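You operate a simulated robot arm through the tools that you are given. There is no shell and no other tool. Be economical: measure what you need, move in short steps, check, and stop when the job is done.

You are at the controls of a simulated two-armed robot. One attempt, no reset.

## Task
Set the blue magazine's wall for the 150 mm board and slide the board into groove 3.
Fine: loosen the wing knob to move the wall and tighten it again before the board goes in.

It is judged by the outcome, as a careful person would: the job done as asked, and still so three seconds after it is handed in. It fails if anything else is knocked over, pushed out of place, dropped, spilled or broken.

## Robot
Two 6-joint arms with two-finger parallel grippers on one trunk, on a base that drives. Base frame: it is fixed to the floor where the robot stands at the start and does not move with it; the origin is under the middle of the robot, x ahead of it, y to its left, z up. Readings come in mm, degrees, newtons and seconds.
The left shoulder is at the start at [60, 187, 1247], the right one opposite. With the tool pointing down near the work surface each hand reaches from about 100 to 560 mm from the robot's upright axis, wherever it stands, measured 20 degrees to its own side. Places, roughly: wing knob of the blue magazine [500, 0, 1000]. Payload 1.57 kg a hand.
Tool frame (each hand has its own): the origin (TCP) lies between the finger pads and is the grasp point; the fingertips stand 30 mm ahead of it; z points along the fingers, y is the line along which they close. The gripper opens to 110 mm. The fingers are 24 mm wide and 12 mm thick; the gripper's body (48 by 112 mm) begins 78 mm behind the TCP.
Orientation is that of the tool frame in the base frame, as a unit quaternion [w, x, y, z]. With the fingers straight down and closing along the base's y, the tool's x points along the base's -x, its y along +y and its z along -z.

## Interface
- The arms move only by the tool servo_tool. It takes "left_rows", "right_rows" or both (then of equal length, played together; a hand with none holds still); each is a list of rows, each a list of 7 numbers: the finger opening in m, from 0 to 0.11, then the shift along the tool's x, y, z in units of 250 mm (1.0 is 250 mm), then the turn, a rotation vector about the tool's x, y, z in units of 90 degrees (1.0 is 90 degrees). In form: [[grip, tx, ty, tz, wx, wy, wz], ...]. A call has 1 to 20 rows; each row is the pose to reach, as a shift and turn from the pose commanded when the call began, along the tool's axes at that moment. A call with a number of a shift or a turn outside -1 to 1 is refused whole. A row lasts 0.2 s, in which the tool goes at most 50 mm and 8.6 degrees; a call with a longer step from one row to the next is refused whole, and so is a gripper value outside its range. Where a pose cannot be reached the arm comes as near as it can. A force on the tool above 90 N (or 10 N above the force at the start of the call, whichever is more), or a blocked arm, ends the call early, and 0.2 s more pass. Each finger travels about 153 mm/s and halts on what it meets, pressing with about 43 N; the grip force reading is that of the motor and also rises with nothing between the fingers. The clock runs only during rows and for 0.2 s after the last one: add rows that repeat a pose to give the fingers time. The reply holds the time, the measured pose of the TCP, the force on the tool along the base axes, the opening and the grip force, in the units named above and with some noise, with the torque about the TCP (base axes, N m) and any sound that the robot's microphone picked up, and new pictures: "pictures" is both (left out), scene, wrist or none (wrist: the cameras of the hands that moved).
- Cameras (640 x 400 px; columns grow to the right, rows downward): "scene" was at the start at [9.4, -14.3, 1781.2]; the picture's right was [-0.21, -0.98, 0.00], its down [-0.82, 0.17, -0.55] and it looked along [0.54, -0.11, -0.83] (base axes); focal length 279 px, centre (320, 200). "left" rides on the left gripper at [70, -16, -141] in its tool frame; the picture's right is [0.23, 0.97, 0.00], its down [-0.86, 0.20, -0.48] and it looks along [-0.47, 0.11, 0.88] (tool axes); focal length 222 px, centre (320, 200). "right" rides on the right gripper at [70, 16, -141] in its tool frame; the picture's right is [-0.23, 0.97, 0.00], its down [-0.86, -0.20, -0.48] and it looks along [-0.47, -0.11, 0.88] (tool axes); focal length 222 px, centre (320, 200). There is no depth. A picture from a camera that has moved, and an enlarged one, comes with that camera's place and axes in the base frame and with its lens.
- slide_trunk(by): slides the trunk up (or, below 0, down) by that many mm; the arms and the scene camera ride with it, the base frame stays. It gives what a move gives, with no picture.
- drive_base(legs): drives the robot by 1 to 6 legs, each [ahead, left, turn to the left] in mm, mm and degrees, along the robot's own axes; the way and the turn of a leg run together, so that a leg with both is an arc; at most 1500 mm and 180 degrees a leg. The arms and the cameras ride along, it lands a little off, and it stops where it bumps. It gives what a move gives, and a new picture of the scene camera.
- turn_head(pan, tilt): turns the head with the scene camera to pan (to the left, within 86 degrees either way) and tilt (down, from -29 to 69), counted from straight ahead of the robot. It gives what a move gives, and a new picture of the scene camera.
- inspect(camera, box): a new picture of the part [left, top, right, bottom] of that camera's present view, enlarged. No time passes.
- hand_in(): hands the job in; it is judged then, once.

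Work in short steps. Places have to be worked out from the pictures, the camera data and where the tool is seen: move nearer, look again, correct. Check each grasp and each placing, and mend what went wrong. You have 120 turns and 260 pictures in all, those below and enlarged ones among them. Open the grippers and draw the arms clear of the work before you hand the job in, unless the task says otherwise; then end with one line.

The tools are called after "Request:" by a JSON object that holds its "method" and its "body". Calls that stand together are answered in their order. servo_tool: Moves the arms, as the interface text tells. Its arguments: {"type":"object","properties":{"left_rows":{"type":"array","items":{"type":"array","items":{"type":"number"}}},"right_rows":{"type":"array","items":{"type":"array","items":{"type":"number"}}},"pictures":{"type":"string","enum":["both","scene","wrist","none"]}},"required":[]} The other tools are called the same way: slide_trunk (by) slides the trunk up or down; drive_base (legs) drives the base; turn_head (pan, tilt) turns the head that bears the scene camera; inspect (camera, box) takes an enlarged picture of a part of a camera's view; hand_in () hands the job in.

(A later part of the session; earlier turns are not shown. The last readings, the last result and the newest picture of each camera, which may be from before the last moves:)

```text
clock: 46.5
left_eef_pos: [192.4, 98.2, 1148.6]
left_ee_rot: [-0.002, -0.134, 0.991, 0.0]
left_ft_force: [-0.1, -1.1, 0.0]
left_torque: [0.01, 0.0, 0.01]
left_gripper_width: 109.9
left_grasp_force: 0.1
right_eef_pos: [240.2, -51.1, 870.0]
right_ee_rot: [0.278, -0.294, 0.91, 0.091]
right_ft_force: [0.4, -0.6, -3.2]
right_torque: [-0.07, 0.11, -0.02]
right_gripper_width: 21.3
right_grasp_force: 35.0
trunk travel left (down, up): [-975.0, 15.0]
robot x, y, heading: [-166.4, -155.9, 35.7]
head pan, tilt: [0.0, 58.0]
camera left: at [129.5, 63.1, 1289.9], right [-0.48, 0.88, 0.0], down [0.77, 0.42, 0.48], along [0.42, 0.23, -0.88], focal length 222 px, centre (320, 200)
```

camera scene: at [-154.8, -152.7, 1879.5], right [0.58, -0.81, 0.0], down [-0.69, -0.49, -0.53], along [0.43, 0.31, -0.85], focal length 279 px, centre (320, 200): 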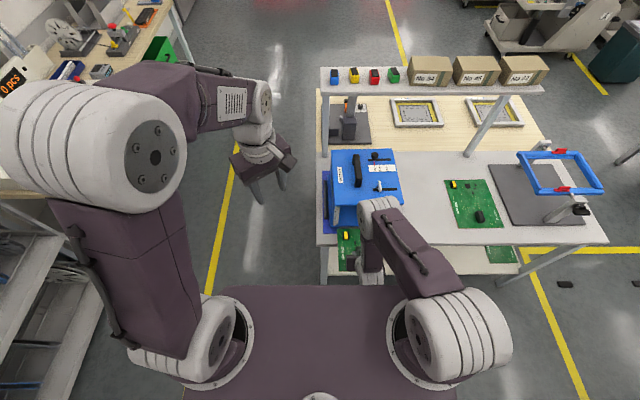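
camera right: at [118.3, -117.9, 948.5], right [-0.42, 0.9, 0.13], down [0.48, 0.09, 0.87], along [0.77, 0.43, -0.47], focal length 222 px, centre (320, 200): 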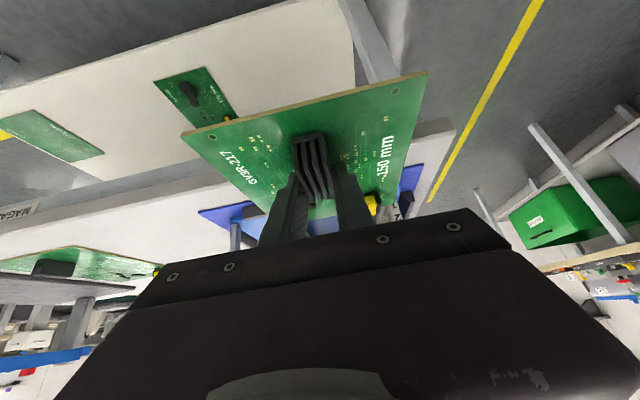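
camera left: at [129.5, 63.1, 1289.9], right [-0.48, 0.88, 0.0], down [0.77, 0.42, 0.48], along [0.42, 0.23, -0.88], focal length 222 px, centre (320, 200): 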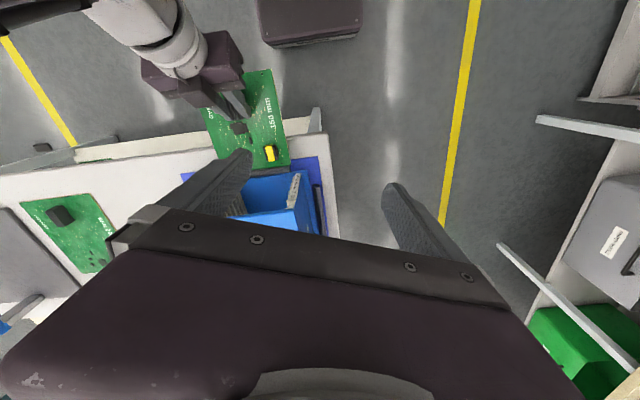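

Now tilt 50° forward while descending 250 mm.

Request:
{"method": "servo_tool", "body": {"left_rows": [[0.11, 0, 0, 0.14, 0, -0.08, 0], [0.11, 0, 0, 0.28, 0, -0.16, 0], [0.11, 0, 0, 0.42, 0, -0.24, 0], [0.11, 0, 0, 0.56, 0, -0.32, 0], [0.11, 0, 0, 0.7, 0, -0.4, 0], [0.11, 0, 0, 0.85, 0, -0.48, 0], [0.11, 0, 0, 1.0, 0, -0.556, 0], [0.11, 0, 0, 1.0, 0, -0.556, 0]], "pictures": "wrist"}}

```text
clock: 48.3
left_eef_pos: [211.0, 98.0, 885.2]
left_ee_rot: [0.419, -0.122, 0.898, 0.058]
left_ft_force: [1.2, 0.8, -0.2]
left_torque: [0.01, 0.01, 0.0]
left_gripper_width: 110.0
left_grasp_force: 0.1
left hand out of reach, approached as far as the arm can: row 2, 7, 8
right_eef_pos: [237.5, -51.7, 869.6]
right_ee_rot: [0.278, -0.293, 0.91, 0.091]
right_ft_force: [0.4, -0.7, -3.3]
right_torque: [-0.05, 0.1, 0.02]
right_gripper_width: 21.6
right_grasp_force: 34.5
trunk travel left (down, up): [-975.0, 15.0]
robot x, y, heading: [-164.9, -156.4, 35.5]
head pan, tilt: [0.0, 58.0]
camera left: at [67.9, 42.6, 924.5], right [-0.4, 0.9, -0.17], down [0.12, 0.24, 0.96], along [0.91, 0.36, -0.21], focal length 222 px, centre (320, 200)
```

left: 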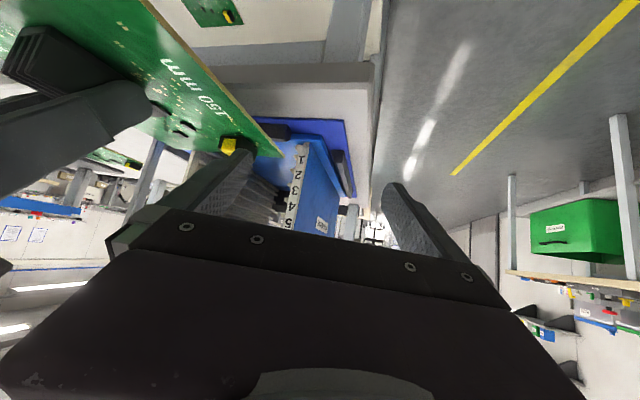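

This gives a frontal view of strip and board; I enlarge it.

Request:
{"method": "inspect", "body": {"camera": "left", "box": [210, 110, 350, 235]}}

```text
3.20 times, centred on (280, 172) of left
camera zoom: at [67.9, 42.6, 924.5], right [-0.4, 0.9, -0.17], down [0.12, 0.24, 0.96], along [0.91, 0.36, -0.21], focal length 711 px, centre (448, 288)
```

zoom: 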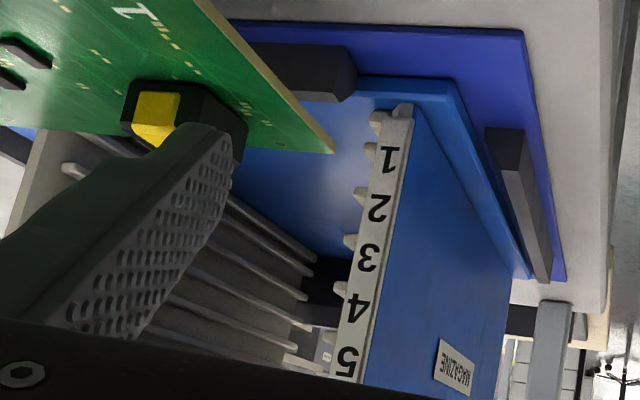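

I zoom further on the strip's edge to tell ribs from grooves.

Request:
{"method": "inspect", "body": {"camera": "left", "box": [270, 135, 320, 205]}}

Request:
{"method": "inspect", "body": {"camera": "left", "box": [240, 165, 310, 225]}}

```text
5.71 times, centred on (295, 170) of left
camera zoom: at [67.9, 42.6, 924.5], right [-0.4, 0.9, -0.17], down [0.12, 0.24, 0.96], along [0.91, 0.36, -0.21], focal length 1269 px, centre (463, 371)
```

zoom: 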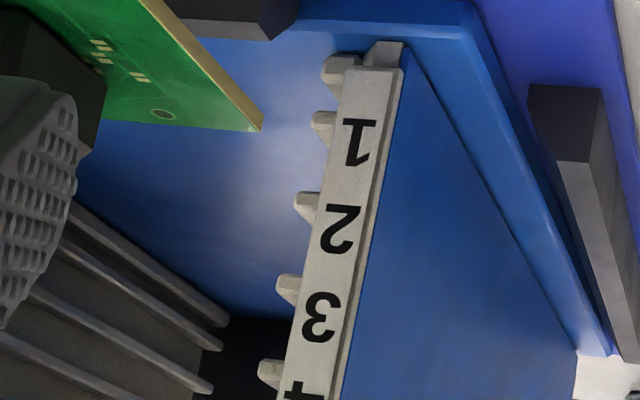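

```text
6.67 times, centred on (275, 195) of left
camera zoom: at [67.9, 42.6, 924.5], right [-0.4, 0.9, -0.17], down [0.12, 0.24, 0.96], along [0.91, 0.36, -0.21], focal length 1481 px, centre (620, 233)
```

zoom: 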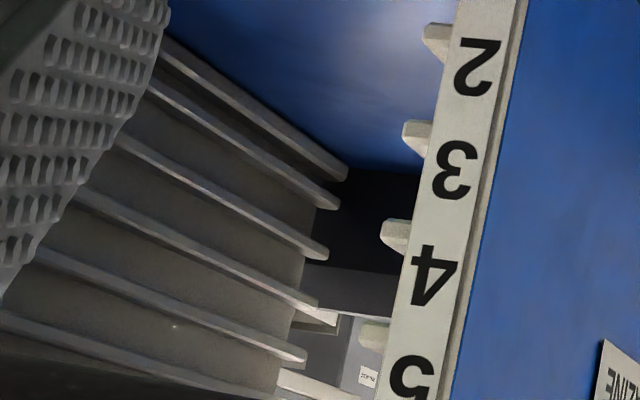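

The ledges are at a 20 mm pitch and digit k sits just above rib k, so groove 3 is the gap above rib 3; the board needs to rise about 29 mm. I check the magazine's current yaw relative to the board in the scene view.

Request:
{"method": "inspect", "body": {"camera": "scene", "box": [320, 140, 420, 215]}}

Request:
{"method": "inspect", "body": {"camera": "scene", "box": [320, 195, 400, 275]}}

```text
5.33 times, centred on (370, 178) of scene
camera zoom: at [-155.0, -153.2, 1879.5], right [0.58, -0.81, 0.0], down [-0.69, -0.49, -0.53], along [0.43, 0.31, -0.85], focal length 1487 px, centre (53, 320)
```

zoom: 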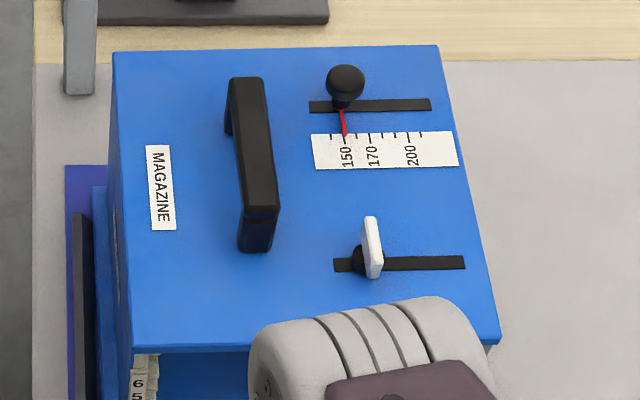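

```text
5.00 times, centred on (360, 235) of scene
camera zoom: at [-155.0, -153.2, 1879.5], right [0.58, -0.81, 0.0], down [-0.69, -0.49, -0.53], along [0.43, 0.31, -0.85], focal length 1394 px, centre (120, 25)
```

zoom: 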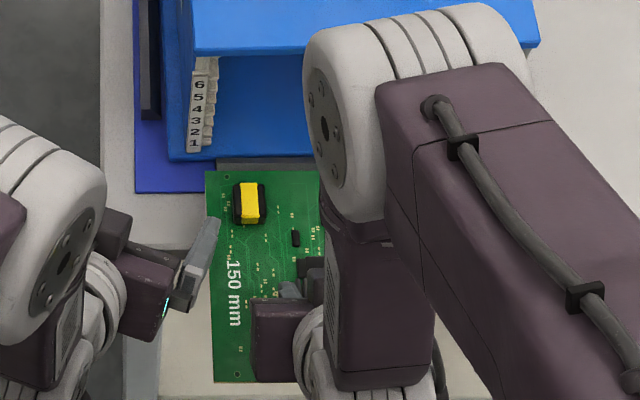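

The left fingers are near the board's side, so I shift the left hand 45 mm left first, then raise the board 29 mm and turn it 1° to match the magazine.

Request:
{"method": "servo_tool", "body": {"left_rows": [[0.11, 0, 0.09, 0, 0, 0, 0], [0.11, 0, 0.18, 0, 0, 0, 0], [0.11, 0, 0.18, 0, 0, 0, 0], [0.11, 0, 0.18, 0, 0, 0, 0], [0.11, 0, 0.18, 0, 0, 0, 0]], "right_rows": [[0.0, 0, 0, 0, 0, 0, 0], [0.0, 0, 0, 0, 0, 0, 0], [0.0, -0.033, 0, -0.047, -0.003, 0, -0.005], [0.0, -0.0665, 0, -0.095, -0.0064, 0, -0.0091], [0.0, -0.0665, 0, -0.095, -0.0064, 0, -0.0091]], "pictures": "none"}}

Request:
{"method": "inspect", "body": {"camera": "left", "box": [220, 110, 340, 220]}}

Request:
{"method": "inspect", "body": {"camera": "scene", "box": [330, 190, 390, 250]}}

```text
clock: 49.5
left_eef_pos: [202.7, 143.8, 884.0]
left_ee_rot: [0.418, -0.123, 0.898, 0.058]
left_ft_force: [-0.9, 0.4, 0.6]
left_torque: [0.01, 0.0, 0.01]
left_gripper_width: 109.9
left_grasp_force: 0.0
left hand out of reach, approached as far as the arm can: row 1, 2, 3, 4, 5
right_eef_pos: [246.0, -42.4, 896.2]
right_ee_rot: [0.276, -0.302, 0.908, 0.093]
right_ft_force: [-0.7, -0.4, -2.6]
right_torque: [-0.07, 0.07, 0.0]
right_gripper_width: 21.6
right_grasp_force: 34.5
right hand out of reach, approached as far as the arm can: row 3, 4, 5
trunk travel left (down, up): [-975.0, 15.0]
robot x, y, heading: [-161.6, -160.3, 35.6]
head pan, tilt: [0.0, 58.0]
```

```text
3.64 times, centred on (280, 165) of left
camera zoom: at [59.5, 87.6, 923.0], right [-0.4, 0.9, -0.17], down [0.13, 0.24, 0.96], along [0.91, 0.36, -0.21], focal length 808 px, centre (466, 327)
```

zoom: 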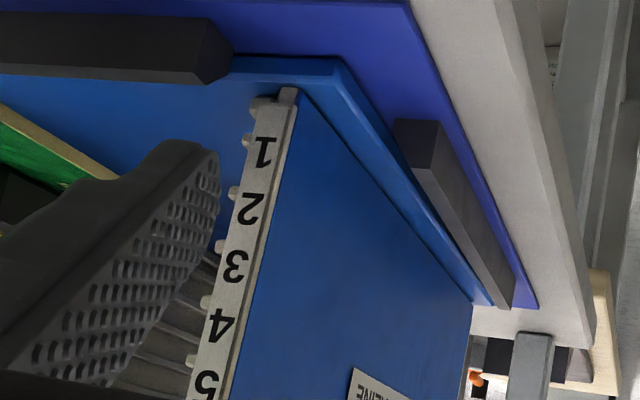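

```text
6.67 times, centred on (360, 220) of scene
camera zoom: at [-155.1, -152.3, 1879.5], right [0.58, -0.81, 0.0], down [-0.69, -0.49, -0.53], along [0.43, 0.31, -0.85], focal length 1859 px, centre (53, 67)
```

zoom: 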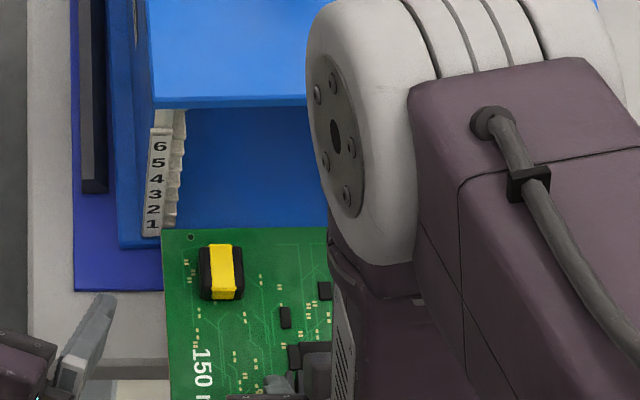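

The arm slid to its inner limit again (11 mm forward), but the board is still 20 mm short of the wall. I close the left fingers to clear its view and command the right hand 15 mm forward, which is safe either way.

Request:
{"method": "servo_tool", "body": {"left_rows": [[0.06, 0, 0.18, 0, 0, 0, 0], [0.02, 0, 0.18, 0, 0, 0, 0], [0.01, 0, 0.18, 0, 0, 0, 0]], "right_rows": [[0.0, -0.016, 0, 0.012, 0, 0, 0], [0.0, -0.033, 0, 0.023, 0, 0, 0], [0.0, -0.049, 0, 0.034, 0, 0, 0]], "pictures": "wrist"}}

Request:
{"method": "inspect", "body": {"camera": "scene", "box": [330, 190, 390, 250]}}

```text
clock: 50.3
left_eef_pos: [191.5, 185.5, 883.5]
left_ee_rot: [0.419, -0.121, 0.898, 0.057]
left_ft_force: [0.2, -0.2, -0.2]
left_torque: [0.0, 0.01, 0.04]
left_gripper_width: 9.7
left_grasp_force: 0.1
right_eef_pos: [258.0, -33.9, 894.1]
right_ee_rot: [0.279, -0.301, 0.907, 0.095]
right_ft_force: [-0.5, -0.5, -3.1]
right_torque: [-0.07, 0.08, 0.0]
right_gripper_width: 21.8
right_grasp_force: 34.6
trunk travel left (down, up): [-975.0, 15.0]
robot x, y, heading: [-166.7, -159.2, 35.5]
head pan, tilt: [0.0, 58.0]
camera right: at [139.1, -103.9, 972.9], right [-0.43, 0.89, 0.13], down [0.47, 0.1, 0.88], along [0.77, 0.44, -0.46], focal length 222 px, centre (320, 200)
camera left: at [48.6, 129.9, 922.3], right [-0.4, 0.9, -0.17], down [0.12, 0.24, 0.96], along [0.91, 0.36, -0.21], focal length 222 px, centre (320, 200)
```

right: 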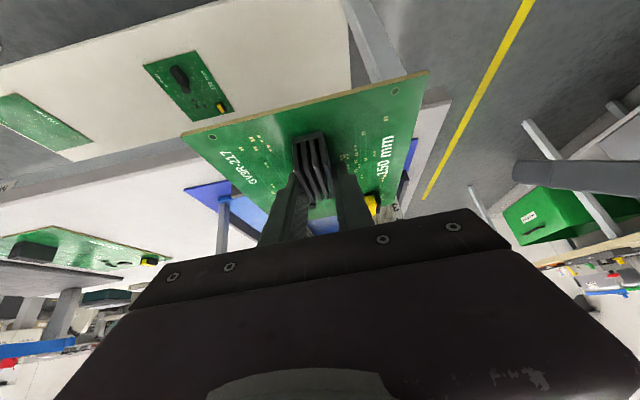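
left: 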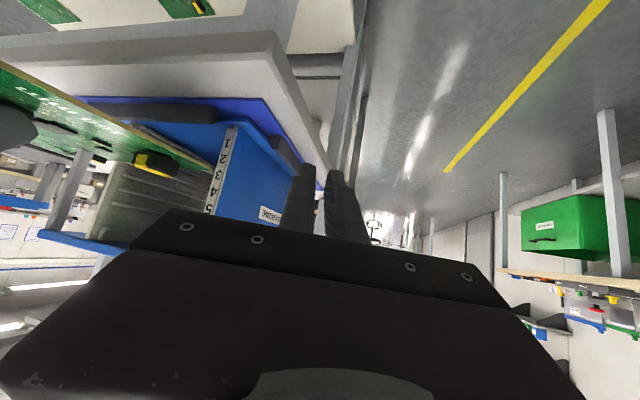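

```text
6.67 times, centred on (360, 220) of scene
camera zoom: at [-154.2, -154.9, 1879.5], right [0.58, -0.81, 0.0], down [-0.69, -0.49, -0.53], along [0.43, 0.31, -0.85], focal length 1859 px, centre (53, 67)
```

zoom: 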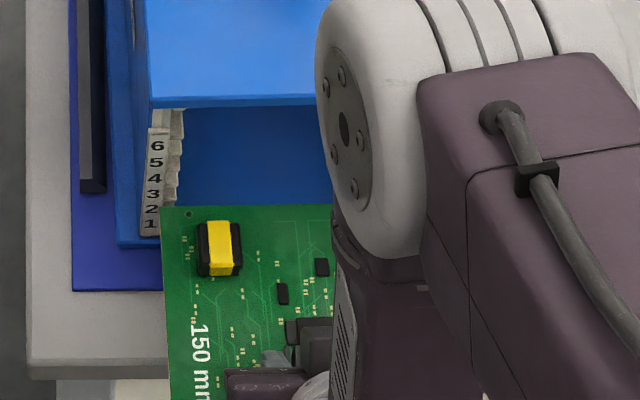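

The hand now follows exactly. I zoom the left view on the board's corner and the strip.

Request:
{"method": "inspect", "body": {"camera": "left", "box": [140, 110, 260, 220]}}

Request:
{"method": "inspect", "body": {"camera": "right", "box": [180, 150, 280, 260]}}

```text
3.64 times, centred on (200, 165) of left
camera zoom: at [48.6, 129.9, 922.3], right [-0.4, 0.9, -0.17], down [0.12, 0.24, 0.96], along [0.91, 0.36, -0.21], focal length 808 px, centre (756, 327)
```

zoom: 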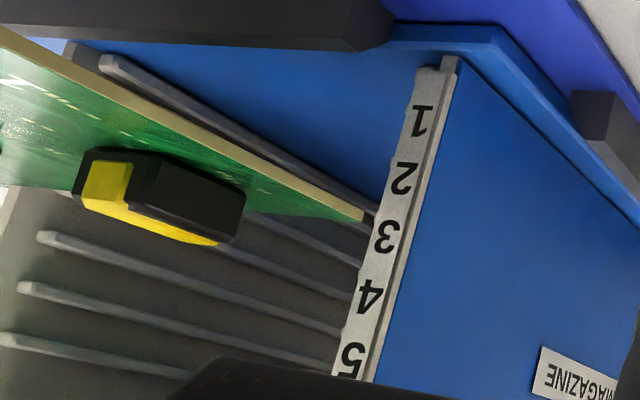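

```text
3.64 times, centred on (230, 205) of right
camera zoom: at [139.1, -103.9, 972.9], right [-0.43, 0.89, 0.13], down [0.47, 0.1, 0.88], along [0.77, 0.44, -0.46], focal length 808 px, centre (647, 182)
```

zoom: 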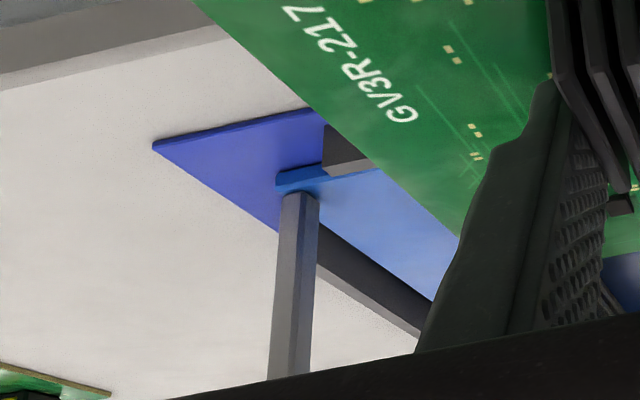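

The board's corner sits at z≈860 where gap 3 spans about 861–875, and it is 2–3 mm too far left. I raise it 7 mm and shift it 2.5 mm right.

Request:
{"method": "servo_tool", "body": {"right_rows": [[0.0, -0.008, -0.005, -0.012, 0, 0, 0], [0.0, -0.016, -0.01, -0.023, 0, 0, 0], [0.0, -0.016, -0.01, -0.023, 0, 0, 0]], "pictures": "none"}}

Request:
{"method": "inspect", "body": {"camera": "left", "box": [190, 120, 250, 190]}}

Request:
{"method": "inspect", "body": {"camera": "scene", "box": [340, 205, 370, 235]}}

Request:
{"method": "inspect", "body": {"camera": "left", "box": [60, 90, 220, 230]}}

```text
clock: 51.1
left_eef_pos: [190.3, 187.1, 883.8]
left_ee_rot: [0.419, -0.123, 0.898, 0.057]
left_ft_force: [0.0, -0.4, -0.2]
left_torque: [0.02, 0.02, -0.01]
left_gripper_width: 10.2
left_grasp_force: 0.1
right_eef_pos: [258.6, -35.0, 902.7]
right_ee_rot: [0.277, -0.302, 0.907, 0.095]
right_ft_force: [-0.3, -0.6, -2.1]
right_torque: [-0.04, 0.11, -0.02]
right_gripper_width: 22.0
right_grasp_force: 34.7
trunk travel left (down, up): [-975.0, 15.0]
robot x, y, heading: [-166.4, -159.7, 35.8]
head pan, tilt: [0.0, 58.0]
```

```text
5.71 times, centred on (220, 155) of left
camera zoom: at [48.2, 130.9, 922.0], right [-0.4, 0.9, -0.17], down [0.12, 0.24, 0.96], along [0.91, 0.36, -0.21], focal length 1269 px, centre (891, 457)
```

zoom: 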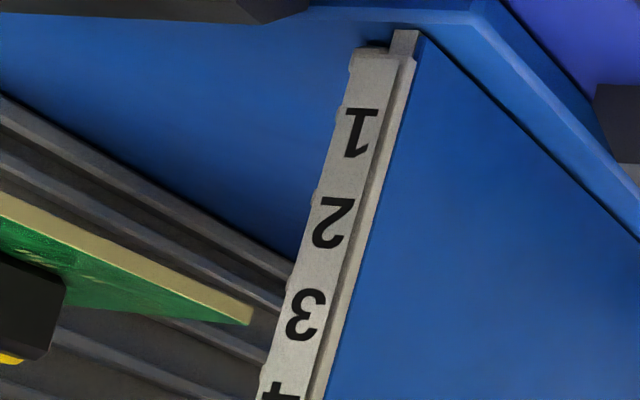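

```text
13.33 times, centred on (355, 220) of scene
camera zoom: at [-155.0, -152.5, 1879.5], right [0.58, -0.81, 0.0], down [-0.69, -0.49, -0.53], along [0.43, 0.31, -0.85], focal length 3718 px, centre (-147, -67)
```

zoom: 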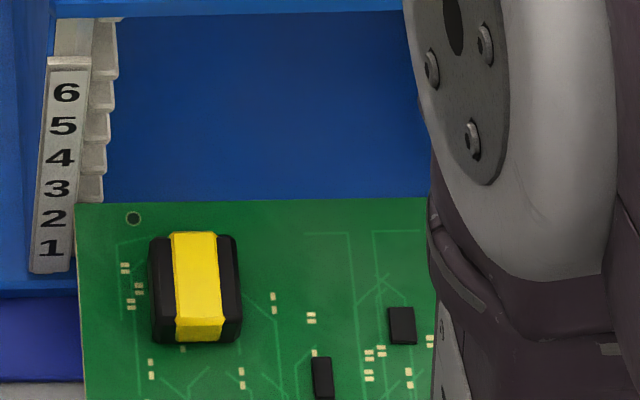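

```text
2.86 times, centred on (140, 160) of left
camera zoom: at [48.2, 130.9, 922.0], right [-0.4, 0.9, -0.17], down [0.12, 0.24, 0.96], along [0.91, 0.36, -0.21], focal length 635 px, centre (834, 314)
```

zoom: 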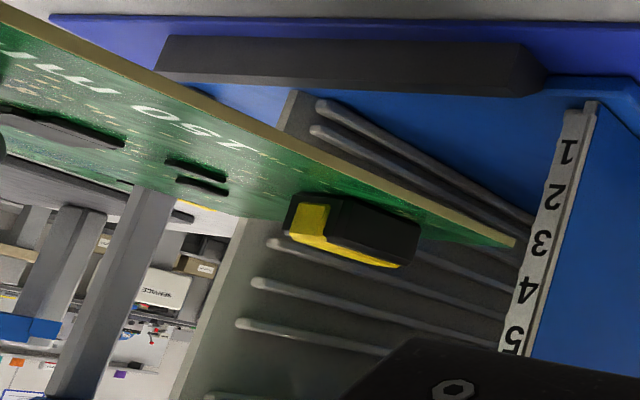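

Height is now good (board 2–3 mm above digit 3, mid-gap). It still needs about 2.2 mm right and 0.4° more turn; I do that and then ease forward 14 mm, watching force.

Request:
{"method": "servo_tool", "body": {"right_rows": [[0.0, 0, -0.0088, 0, -0.0026, 0, -0.0036], [0.0, 0, -0.0088, 0, -0.0026, 0, -0.0036], [0.0, -0.016, -0.0088, 0.0115, -0.0026, 0, -0.0036], [0.0, -0.031, -0.0088, 0.022, -0.0026, 0, -0.0036], [0.0, -0.046, -0.0088, 0.032, -0.0026, 0, -0.0036]], "pictures": "none"}}

Request:
{"method": "inspect", "body": {"camera": "left", "box": [190, 120, 250, 190]}}

Request:
{"method": "inspect", "body": {"camera": "scene", "box": [340, 205, 370, 235]}}

Request:
{"method": "inspect", "body": {"camera": "left", "box": [60, 90, 220, 230]}}

```text
clock: 52.3
left_eef_pos: [190.8, 186.5, 884.0]
left_ee_rot: [0.419, -0.122, 0.898, 0.057]
left_ft_force: [-0.8, -0.3, -0.2]
left_torque: [0.05, 0.0, 0.0]
left_gripper_width: 9.9
left_grasp_force: 0.0
right_eef_pos: [273.1, -27.4, 902.2]
right_ee_rot: [0.278, -0.305, 0.906, 0.097]
right_ft_force: [0.9, 0.0, -2.8]
right_torque: [-0.02, 0.05, 0.01]
right_gripper_width: 21.6
right_grasp_force: 34.4
trunk travel left (down, up): [-975.0, 15.0]
robot x, y, heading: [-163.7, -158.8, 35.4]
head pan, tilt: [0.0, 58.0]
```

```text
5.71 times, centred on (220, 155) of left
camera zoom: at [48.3, 130.7, 922.0], right [-0.4, 0.9, -0.17], down [0.12, 0.24, 0.96], along [0.91, 0.36, -0.21], focal length 1269 px, centre (891, 457)
```

zoom: 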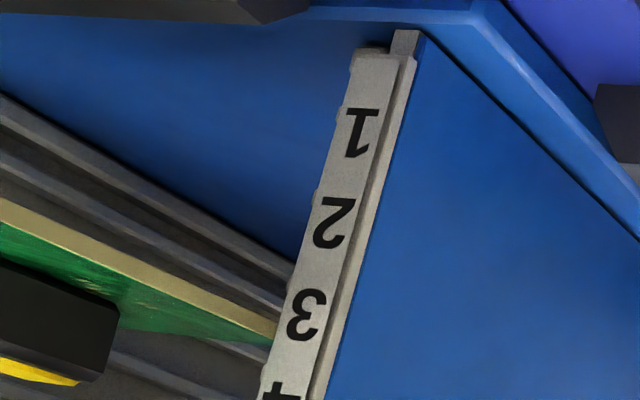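

```text
13.33 times, centred on (355, 220) of scene
camera zoom: at [-154.8, -152.9, 1879.5], right [0.58, -0.81, 0.0], down [-0.69, -0.49, -0.53], along [0.43, 0.31, -0.85], focal length 3718 px, centre (-147, -67)
```

zoom: 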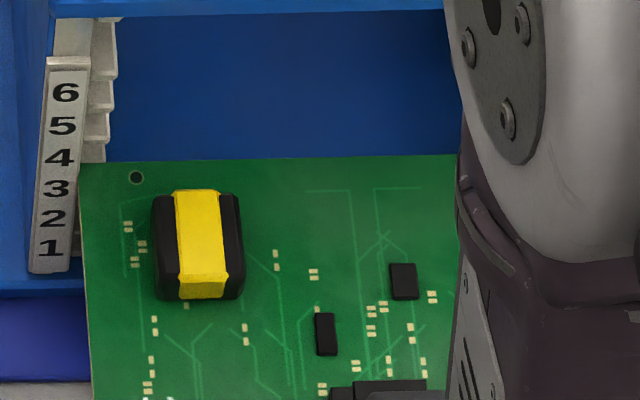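

```text
2.86 times, centred on (140, 160) of left
camera zoom: at [48.3, 130.7, 922.0], right [-0.4, 0.9, -0.17], down [0.12, 0.24, 0.96], along [0.91, 0.36, -0.21], focal length 635 px, centre (834, 314)
```

zoom: 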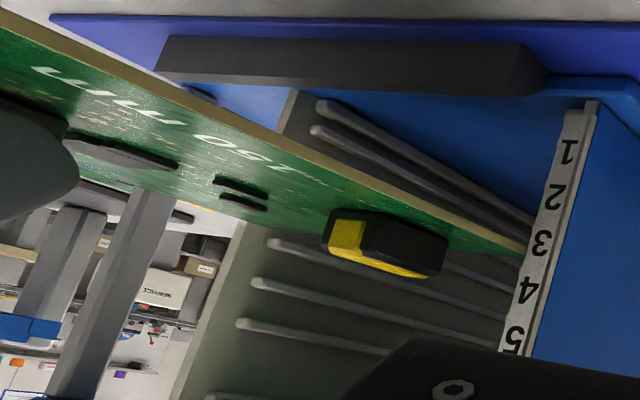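

No contact force, and the board's edge lies between rib 3 and rib 4. I continue forward 40 mm slowly.

Request:
{"method": "servo_tool", "body": {"right_rows": [[0.0, -0.019, 0, 0.0135, 0, 0, 0], [0.0, -0.038, 0, 0.027, 0, 0, 0], [0.0, -0.057, 0, 0.04, 0, 0, 0], [0.0, -0.076, 0, 0.053, 0, 0, 0], [0.0, -0.095, 0, 0.066, 0, 0, 0], [0.0, -0.114, 0, 0.08, 0, 0, 0], [0.0, -0.131, 0, 0.092, 0, 0, 0]], "pictures": "none"}}

Request:
{"method": "inspect", "body": {"camera": "left", "box": [60, 90, 260, 230]}}

Request:
{"method": "inspect", "body": {"camera": "scene", "box": [335, 190, 385, 240]}}

```text
clock: 53.9
left_eef_pos: [190.2, 186.8, 883.1]
left_ee_rot: [0.419, -0.121, 0.898, 0.056]
left_ft_force: [0.8, 0.3, 0.7]
left_torque: [0.04, -0.02, -0.01]
left_gripper_width: 10.1
left_grasp_force: 0.1
right_eef_pos: [304.4, -5.3, 902.6]
right_ee_rot: [0.277, -0.304, 0.906, 0.096]
right_ft_force: [2.2, -4.8, -3.2]
right_torque: [-0.24, 0.01, -0.34]
right_gripper_width: 21.5
right_grasp_force: 34.2
trunk travel left (down, up): [-975.0, 15.0]
robot x, y, heading: [-166.3, -160.8, 35.7]
head pan, tilt: [0.0, 58.0]
```

```text
2.86 times, centred on (160, 160) of left
camera zoom: at [48.5, 130.2, 922.2], right [-0.4, 0.9, -0.17], down [0.12, 0.24, 0.96], along [0.91, 0.36, -0.21], focal length 635 px, centre (777, 314)
```

zoom: 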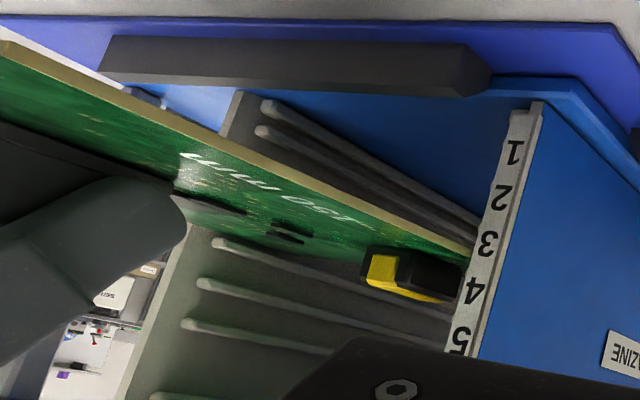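

```text
8.00 times, centred on (360, 215) of scene
camera zoom: at [-154.4, -154.1, 1879.5], right [0.58, -0.81, 0.0], down [-0.69, -0.49, -0.53], along [0.43, 0.31, -0.85], focal length 2231 px, centre (0, 80)
```

zoom: 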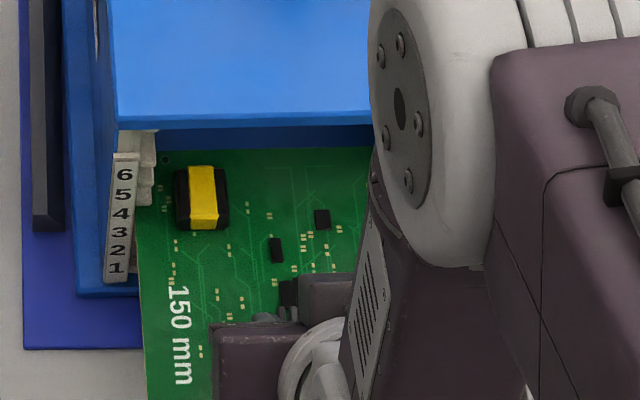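

About 5 N pushes the tool to the right, so the board rubs the left wall. I shift 1 mm right, turn 0.3° back and continue 40 mm.

Request:
{"method": "servo_tool", "body": {"right_rows": [[0.0, 0, -0.004, 0, 0.002, 0, 0.0027], [0.0, -0.019, -0.005, 0.0135, 0.002, 0, 0.0027], [0.0, -0.038, -0.005, 0.027, 0.002, 0, 0.0027], [0.0, -0.057, -0.005, 0.04, 0.002, 0, 0.0027], [0.0, -0.076, -0.006, 0.053, 0.002, 0, 0.0027], [0.0, -0.095, -0.006, 0.066, 0.002, 0, 0.0027], [0.0, -0.114, -0.006, 0.08, 0.002, 0, 0.0027], [0.0, -0.131, -0.007, 0.092, 0.002, 0, 0.0027]], "pictures": "none"}}

Request:
{"method": "inspect", "body": {"camera": "left", "box": [60, 90, 260, 230]}}

Request:
{"method": "inspect", "body": {"camera": "scene", "box": [320, 140, 420, 240]}}

```text
clock: 55.7
left_eef_pos: [191.5, 185.9, 883.1]
left_ee_rot: [0.419, -0.122, 0.898, 0.057]
left_ft_force: [0.9, 0.1, -0.7]
left_torque: [0.01, -0.02, 0.01]
left_gripper_width: 10.0
left_grasp_force: 0.1
right_eef_pos: [336.9, 17.7, 901.0]
right_ee_rot: [0.279, -0.302, 0.907, 0.094]
right_ft_force: [-0.6, 0.9, -2.8]
right_torque: [-0.06, 0.1, -0.02]
right_gripper_width: 21.5
right_grasp_force: 34.8
trunk travel left (down, up): [-975.0, 15.0]
robot x, y, heading: [-162.2, -159.3, 35.4]
head pan, tilt: [0.0, 58.0]
```

```text
2.86 times, centred on (160, 160) of left
camera zoom: at [48.4, 130.7, 922.0], right [-0.4, 0.9, -0.17], down [0.12, 0.24, 0.96], along [0.91, 0.36, -0.21], focal length 635 px, centre (777, 314)
```

zoom: 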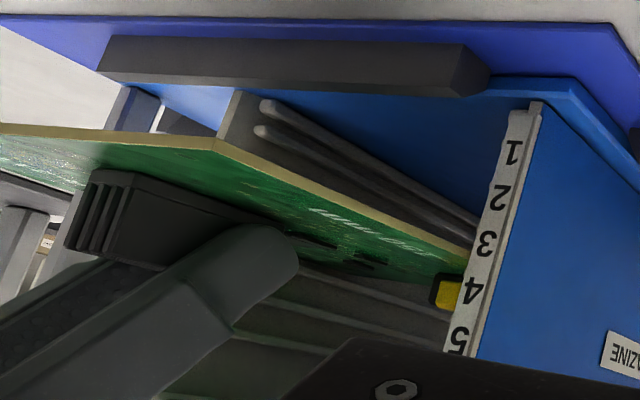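

```text
4.00 times, centred on (370, 190) of scene
camera zoom: at [-154.6, -152.8, 1879.5], right [0.58, -0.81, 0.0], down [-0.69, -0.49, -0.53], along [0.43, 0.31, -0.85], focal length 1115 px, centre (120, 240)
```

zoom: 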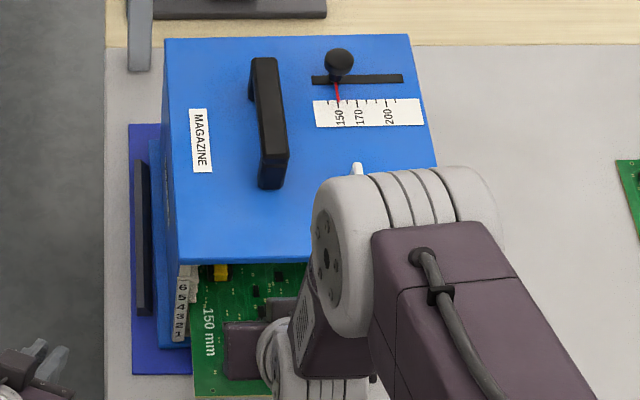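

Forces are nil and the board slides freely. I continue another 35 mm, watching for contact of hand with the plate.

Request:
{"method": "servo_tool", "body": {"right_rows": [[0.0, -0.019, 0, 0.0135, 0, 0, 0], [0.0, -0.038, 0, 0.027, 0, 0, 0], [0.0, -0.057, 0, 0.04, 0, 0, 0], [0.0, -0.076, 0, 0.053, 0, 0, 0], [0.0, -0.095, 0, 0.066, 0, 0, 0], [0.0, -0.114, 0, 0.08, 0, 0, 0]], "pictures": "none"}}

Request:
{"method": "inspect", "body": {"camera": "left", "box": [0, 40, 320, 240]}}

Request:
{"method": "inspect", "body": {"camera": "scene", "box": [320, 140, 420, 240]}}

```text
clock: 57.1
left_eef_pos: [190.9, 187.5, 884.5]
left_ee_rot: [0.419, -0.122, 0.898, 0.057]
left_ft_force: [-0.4, -0.2, -0.5]
left_torque: [0.01, 0.01, -0.01]
left_gripper_width: 10.0
left_grasp_force: 0.0
right_eef_pos: [364.1, 39.7, 901.0]
right_ee_rot: [0.278, -0.302, 0.907, 0.095]
right_ft_force: [-0.5, -1.3, -2.5]
right_torque: [-0.06, 0.06, -0.02]
right_gripper_width: 21.7
right_grasp_force: 34.6
trunk travel left (down, up): [-975.0, 15.0]
robot x, y, heading: [-162.9, -158.0, 35.5]
head pan, tilt: [0.0, 58.0]
```

```text
2.00 times, centred on (160, 140) of left
camera zoom: at [48.4, 130.8, 922.0], right [-0.4, 0.9, -0.17], down [0.12, 0.24, 0.96], along [0.91, 0.36, -0.21], focal length 444 px, centre (640, 320)
```

zoom: 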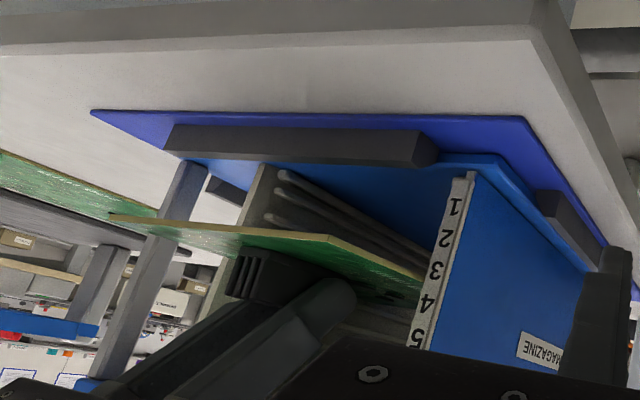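

```text
4.00 times, centred on (370, 190) of scene
camera zoom: at [-154.6, -152.8, 1879.5], right [0.58, -0.81, 0.0], down [-0.69, -0.49, -0.53], along [0.43, 0.31, -0.85], focal length 1115 px, centre (120, 240)
```

zoom: 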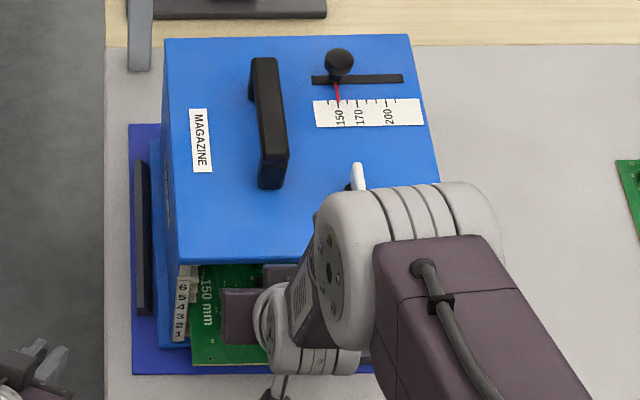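

Still no resistance. 25 mm more, in small steps, keeping the hand just short of the plate.

Request:
{"method": "servo_tool", "body": {"right_rows": [[0.0, -0.016, 0, 0.0115, 0, 0, 0], [0.0, -0.033, 0, 0.023, 0, 0, 0], [0.0, -0.049, 0, 0.034, 0, 0, 0], [0.0, -0.066, 0, 0.046, 0, 0, 0], [0.0, -0.082, 0, 0.057, 0, 0, 0]], "pictures": "none"}}

Request:
{"method": "inspect", "body": {"camera": "left", "box": [0, 40, 320, 240]}}

Request:
{"method": "inspect", "body": {"camera": "scene", "box": [335, 180, 405, 240]}}

```text
clock: 58.3
left_eef_pos: [190.5, 187.3, 883.3]
left_ee_rot: [0.418, -0.122, 0.898, 0.057]
left_ft_force: [0.2, -0.2, -0.7]
left_torque: [-0.01, 0.0, -0.03]
left_gripper_width: 10.0
left_grasp_force: 0.1
right_eef_pos: [383.9, 53.3, 900.3]
right_ee_rot: [0.278, -0.302, 0.907, 0.095]
right_ft_force: [0.1, -0.4, -3.4]
right_torque: [-0.06, 0.08, 0.01]
right_gripper_width: 21.9
right_grasp_force: 34.7
trunk travel left (down, up): [-975.0, 15.0]
robot x, y, heading: [-162.1, -157.3, 35.8]
head pan, tilt: [0.0, 58.0]
```

```text
2.00 times, centred on (160, 140) of left
camera zoom: at [48.4, 130.8, 922.0], right [-0.4, 0.9, -0.17], down [0.12, 0.24, 0.96], along [0.91, 0.36, -0.21], focal length 444 px, centre (640, 320)
```

zoom: 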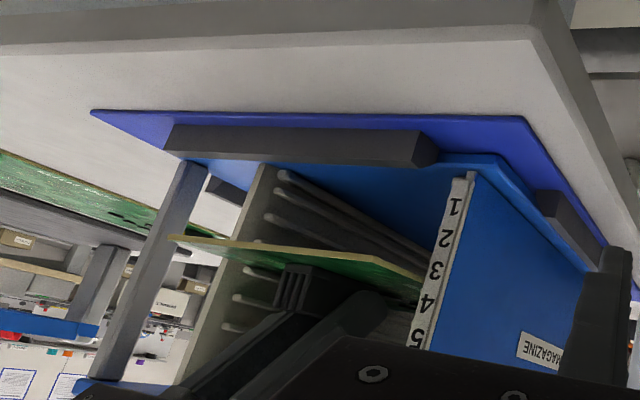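

```text
6.67 times, centred on (370, 210) of scene
camera zoom: at [-154.5, -152.7, 1879.5], right [0.58, -0.81, 0.0], down [-0.69, -0.49, -0.53], along [0.43, 0.31, -0.85], focal length 1859 px, centre (-13, 133)
```

zoom: 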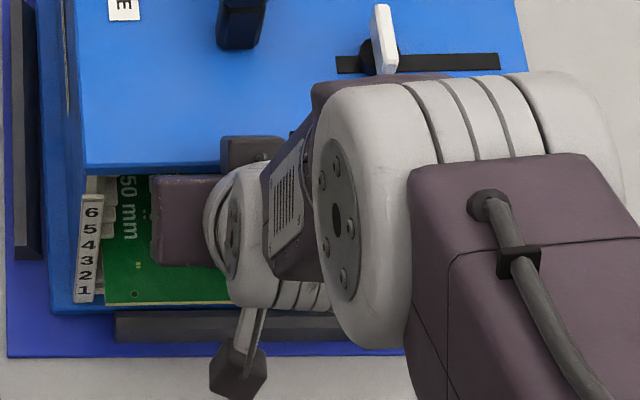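

I zoom on the movable wall's front to count the ribs below the board.

Request:
{"method": "inspect", "body": {"camera": "left", "box": [80, 110, 170, 220]}}

```text
3.64 times, centred on (125, 165) of left
camera zoom: at [48.4, 130.8, 922.0], right [-0.4, 0.9, -0.17], down [0.12, 0.24, 0.96], along [0.91, 0.36, -0.21], focal length 808 px, centre (1029, 327)
```

zoom: 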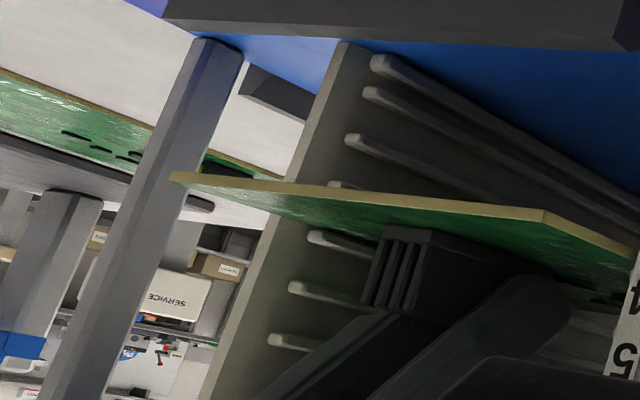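

The board is above rib 3 and below rib 4 on both walls: groove 3. Before releasing I lower it 5 mm to settle it on the ribs.

Request:
{"method": "servo_tool", "body": {"right_rows": [[0.0, 0.004, 0, 0.0055, 0, 0, 0], [0.0, 0.008, 0, 0.011, 0, 0, 0], [0.0, 0.0115, 0, 0.0164, 0, 0, 0]], "pictures": "none"}}

Request:
{"method": "inspect", "body": {"camera": "left", "box": [100, 120, 170, 200]}}

```text
clock: 59.1
left_eef_pos: [190.4, 186.6, 884.1]
left_ee_rot: [0.42, -0.122, 0.898, 0.057]
left_ft_force: [-0.2, 0.2, -0.1]
left_torque: [-0.01, 0.01, -0.01]
left_gripper_width: 10.2
left_grasp_force: 0.0
right_eef_pos: [385.4, 53.2, 896.0]
right_ee_rot: [0.279, -0.302, 0.906, 0.096]
right_ft_force: [0.6, 0.6, -3.3]
right_torque: [-0.08, 0.07, -0.02]
right_gripper_width: 21.6
right_grasp_force: 34.5
trunk travel left (down, up): [-975.0, 15.0]
robot x, y, heading: [-161.5, -159.6, 35.7]
head pan, tilt: [0.0, 58.0]
```

```text
5.00 times, centred on (135, 160) of left
camera zoom: at [48.3, 130.7, 922.0], right [-0.4, 0.9, -0.17], down [0.12, 0.24, 0.96], along [0.91, 0.36, -0.21], focal length 1111 px, centre (1245, 400)
```

zoom: 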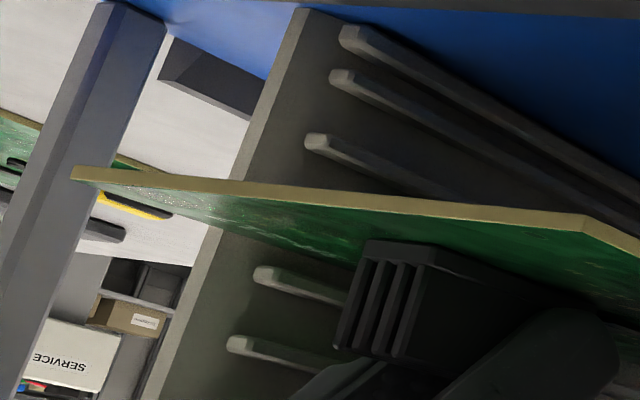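

No contact yet; I lower 3 mm more in 1 mm steps.

Request:
{"method": "servo_tool", "body": {"right_rows": [[0.0, 0.0023, 0, 0.0033, 0, 0, 0], [0.0, 0.0046, 0, 0.0066, 0, 0, 0], [0.0, 0.0069, 0, 0.0098, 0, 0, 0], [0.0, 0.0069, 0, 0.0098, 0, 0, 0]], "pictures": "none"}}

```text
clock: 60.1
left_eef_pos: [191.4, 186.7, 882.9]
left_ee_rot: [0.42, -0.122, 0.898, 0.057]
left_ft_force: [-0.1, -0.2, -0.5]
left_torque: [0.04, 0.01, -0.02]
left_gripper_width: 10.2
left_grasp_force: 0.1
right_eef_pos: [385.2, 54.0, 893.3]
right_ee_rot: [0.28, -0.303, 0.906, 0.095]
right_ft_force: [0.6, 0.2, 2.6]
right_torque: [0.04, -0.66, -0.02]
right_gripper_width: 21.8
right_grasp_force: 34.4
trunk travel left (down, up): [-975.0, 15.0]
robot x, y, heading: [-163.2, -157.2, 35.6]
head pan, tilt: [0.0, 58.0]
```

The board's nose rests on the ribs (contact ~6 N ahead). I open the fingers and back the hand straight out.

Request:
{"method": "servo_tool", "body": {"right_rows": [[0.025, 0, 0, 0, 0, 0, 0], [0.035, 0, 0, 0, 0, 0, 0], [0.045, 0, 0, 0, 0, 0, 0], [0.045, 0, 0, 0, 0, 0, 0]], "pictures": "none"}}

Request:
{"method": "inspect", "body": {"camera": "left", "box": [80, 110, 240, 220]}}

```text
clock: 61.1
left_eef_pos: [190.8, 185.9, 882.5]
left_ee_rot: [0.419, -0.123, 0.898, 0.057]
left_ft_force: [-0.3, 0.7, 0.3]
left_torque: [0.02, -0.05, 0.05]
left_gripper_width: 9.9
left_grasp_force: 0.0
right_eef_pos: [383.9, 53.4, 893.9]
right_ee_rot: [0.279, -0.302, 0.907, 0.095]
right_ft_force: [-0.5, 0.0, 0.5]
right_torque: [-0.03, 0.01, 0.04]
right_gripper_width: 44.6
right_grasp_force: 0.2
trunk travel left (down, up): [-975.0, 15.0]
robot x, y, heading: [-162.8, -157.6, 35.6]
head pan, tilt: [0.0, 58.0]
```

```text
3.64 times, centred on (160, 165) of left
camera zoom: at [48.1, 130.6, 922.1], right [-0.4, 0.9, -0.17], down [0.12, 0.24, 0.96], along [0.91, 0.36, -0.21], focal length 808 px, centre (902, 327)
```

zoom: 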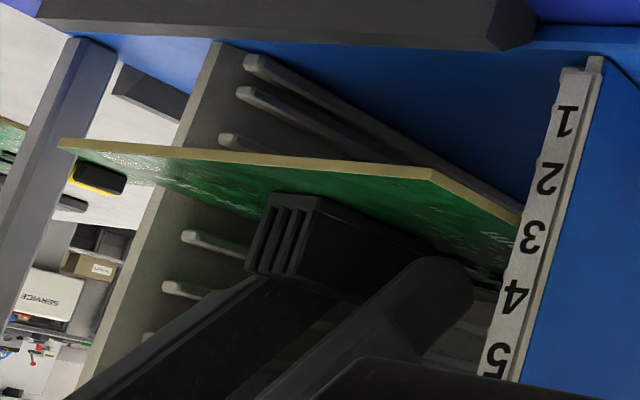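

Released; the board stays in place in groove 3 with its tail about 30 mm out. I back the open hand 65 mm straight out, raise it slightly, and close the fingers so as to push on the heatsink's rear face.

Request:
{"method": "servo_tool", "body": {"right_rows": [[0.045, 0.05, 0, -0.035, 0, 0, 0], [0.045, 0.1, 0, -0.07, 0, 0, 0], [0.045, 0.16, 0, -0.112, 0, 0, 0], [0.045, 0.213, 0, -0.149, 0, 0, 0], [0.02, 0.203, 0, -0.162, 0, 0, 0], [0.0, 0.203, 0, -0.162, 0, 0, 0], [0.0, 0.203, 0, -0.162, 0, 0, 0]], "pictures": "wrist"}}

Request:
{"method": "inspect", "body": {"camera": "left", "box": [60, 100, 260, 230]}}

Request:
{"method": "inspect", "body": {"camera": "scene", "box": [325, 170, 405, 240]}}

```text
clock: 62.7
left_eef_pos: [190.1, 186.3, 883.2]
left_ee_rot: [0.419, -0.123, 0.898, 0.058]
left_ft_force: [-0.6, -0.7, 0.2]
left_torque: [0.01, -0.04, -0.01]
left_gripper_width: 10.0
left_grasp_force: 0.1
right_eef_pos: [331.6, 14.6, 897.8]
right_ee_rot: [0.279, -0.302, 0.907, 0.095]
right_ft_force: [-0.6, -0.4, -0.2]
right_torque: [-0.02, 0.03, -0.03]
right_gripper_width: 0.3
right_grasp_force: 20.8
trunk travel left (down, up): [-975.0, 15.0]
robot x, y, heading: [-161.8, -156.0, 36.0]
head pan, tilt: [0.0, 58.0]
camera right: at [213.2, -54.7, 975.3], right [-0.43, 0.89, 0.13], down [0.47, 0.1, 0.88], along [0.77, 0.44, -0.46], focal length 222 px, centre (320, 200)
```

right: 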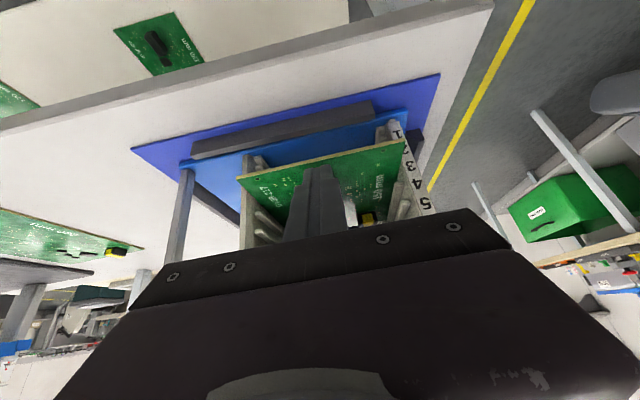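

```text
3.08 times, centred on (160, 165) of left
camera zoom: at [48.0, 130.6, 922.2], right [-0.4, 0.9, -0.17], down [0.12, 0.24, 0.96], along [0.91, 0.36, -0.21], focal length 684 px, centre (812, 308)
```

zoom: 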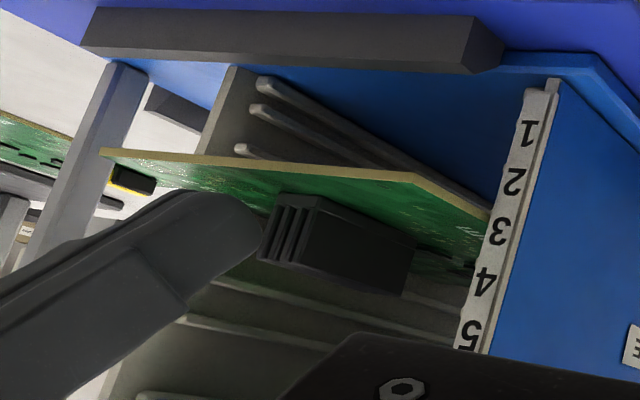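

```text
5.71 times, centred on (365, 205) of scene
camera zoom: at [-155.5, -153.2, 1879.5], right [0.58, -0.81, 0.0], down [-0.69, -0.49, -0.53], along [0.43, 0.31, -0.85], focal length 1593 px, centre (63, 171)
```

zoom: 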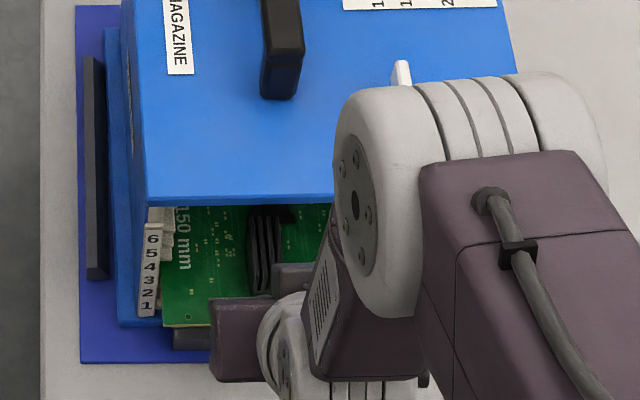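

The closed fingers are directly behind the heatsink. I look through the right wrist camera for alignment and for any back stop.

Request:
{"method": "inspect", "body": {"camera": "right", "box": [220, 110, 450, 260]}}

```text
2.67 times, centred on (335, 185) of right
camera zoom: at [213.2, -54.7, 975.3], right [-0.43, 0.89, 0.13], down [0.47, 0.1, 0.88], along [0.77, 0.44, -0.46], focal length 592 px, centre (280, 240)
```

zoom: 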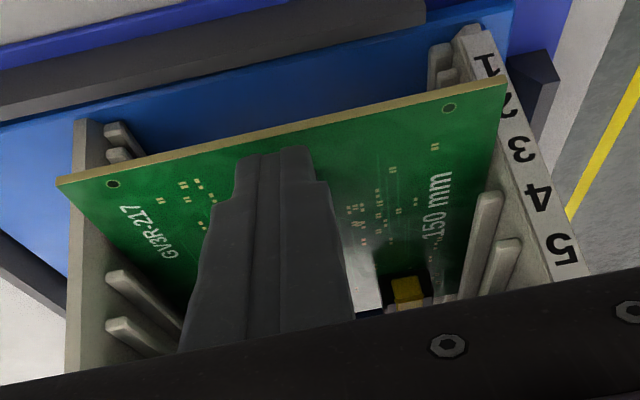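

The board sits evenly in groove 3 on both walls. I push forward 38 mm gently.

Request:
{"method": "servo_tool", "body": {"right_rows": [[0.0, -0.016, 0, 0.0115, 0, 0, 0], [0.0, -0.033, 0, 0.023, 0, 0, 0], [0.0, -0.049, 0, 0.034, 0, 0, 0], [0.0, -0.066, 0, 0.046, 0, 0, 0], [0.0, -0.082, 0, 0.057, 0, 0, 0], [0.0, -0.098, 0, 0.069, 0, 0, 0], [0.0, -0.112, 0, 0.078, 0, 0, 0], [0.0, -0.125, 0, 0.087, 0, 0, 0]], "pictures": "none"}}

Request:
{"method": "inspect", "body": {"camera": "right", "box": [220, 110, 450, 260]}}

Request:
{"method": "inspect", "body": {"camera": "left", "box": [60, 100, 260, 230]}}

```text
clock: 64.5
left_eef_pos: [190.4, 186.3, 883.9]
left_ee_rot: [0.42, -0.122, 0.898, 0.056]
left_ft_force: [0.5, 0.7, 0.1]
left_torque: [0.0, 0.0, -0.01]
left_gripper_width: 10.2
left_grasp_force: 0.0
right_eef_pos: [363.4, 37.8, 898.4]
right_ee_rot: [0.28, -0.302, 0.906, 0.094]
right_ft_force: [0.6, 0.8, 0.1]
right_torque: [0.03, -0.02, -0.01]
right_gripper_width: 0.0
right_grasp_force: 22.0
trunk travel left (down, up): [-975.0, 15.0]
robot x, y, heading: [-164.0, -160.7, 35.6]
head pan, tilt: [0.0, 58.0]
```

```text
2.67 times, centred on (335, 185) of right
camera zoom: at [243.8, -32.0, 975.1], right [-0.43, 0.89, 0.13], down [0.47, 0.1, 0.88], along [0.77, 0.44, -0.46], focal length 592 px, centre (280, 240)
```

zoom: 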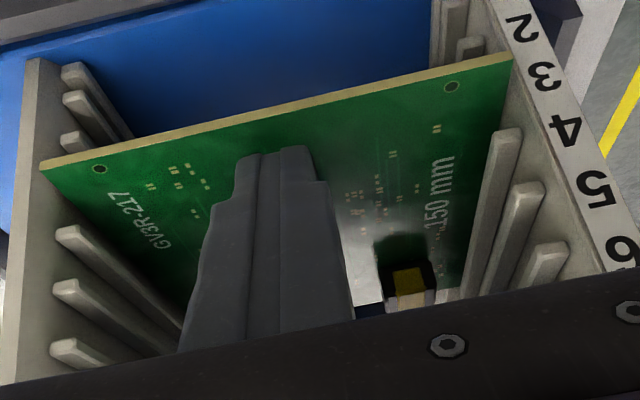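

```text
3.08 times, centred on (160, 165) of left
camera zoom: at [47.8, 130.5, 922.3], right [-0.4, 0.9, -0.17], down [0.12, 0.24, 0.96], along [0.91, 0.36, -0.21], focal length 684 px, centre (812, 308)
```

zoom: 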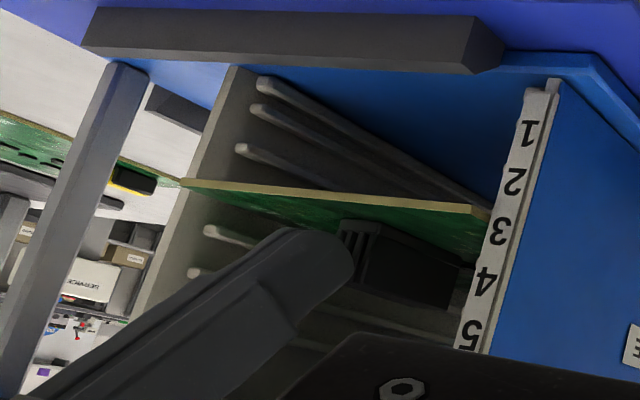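

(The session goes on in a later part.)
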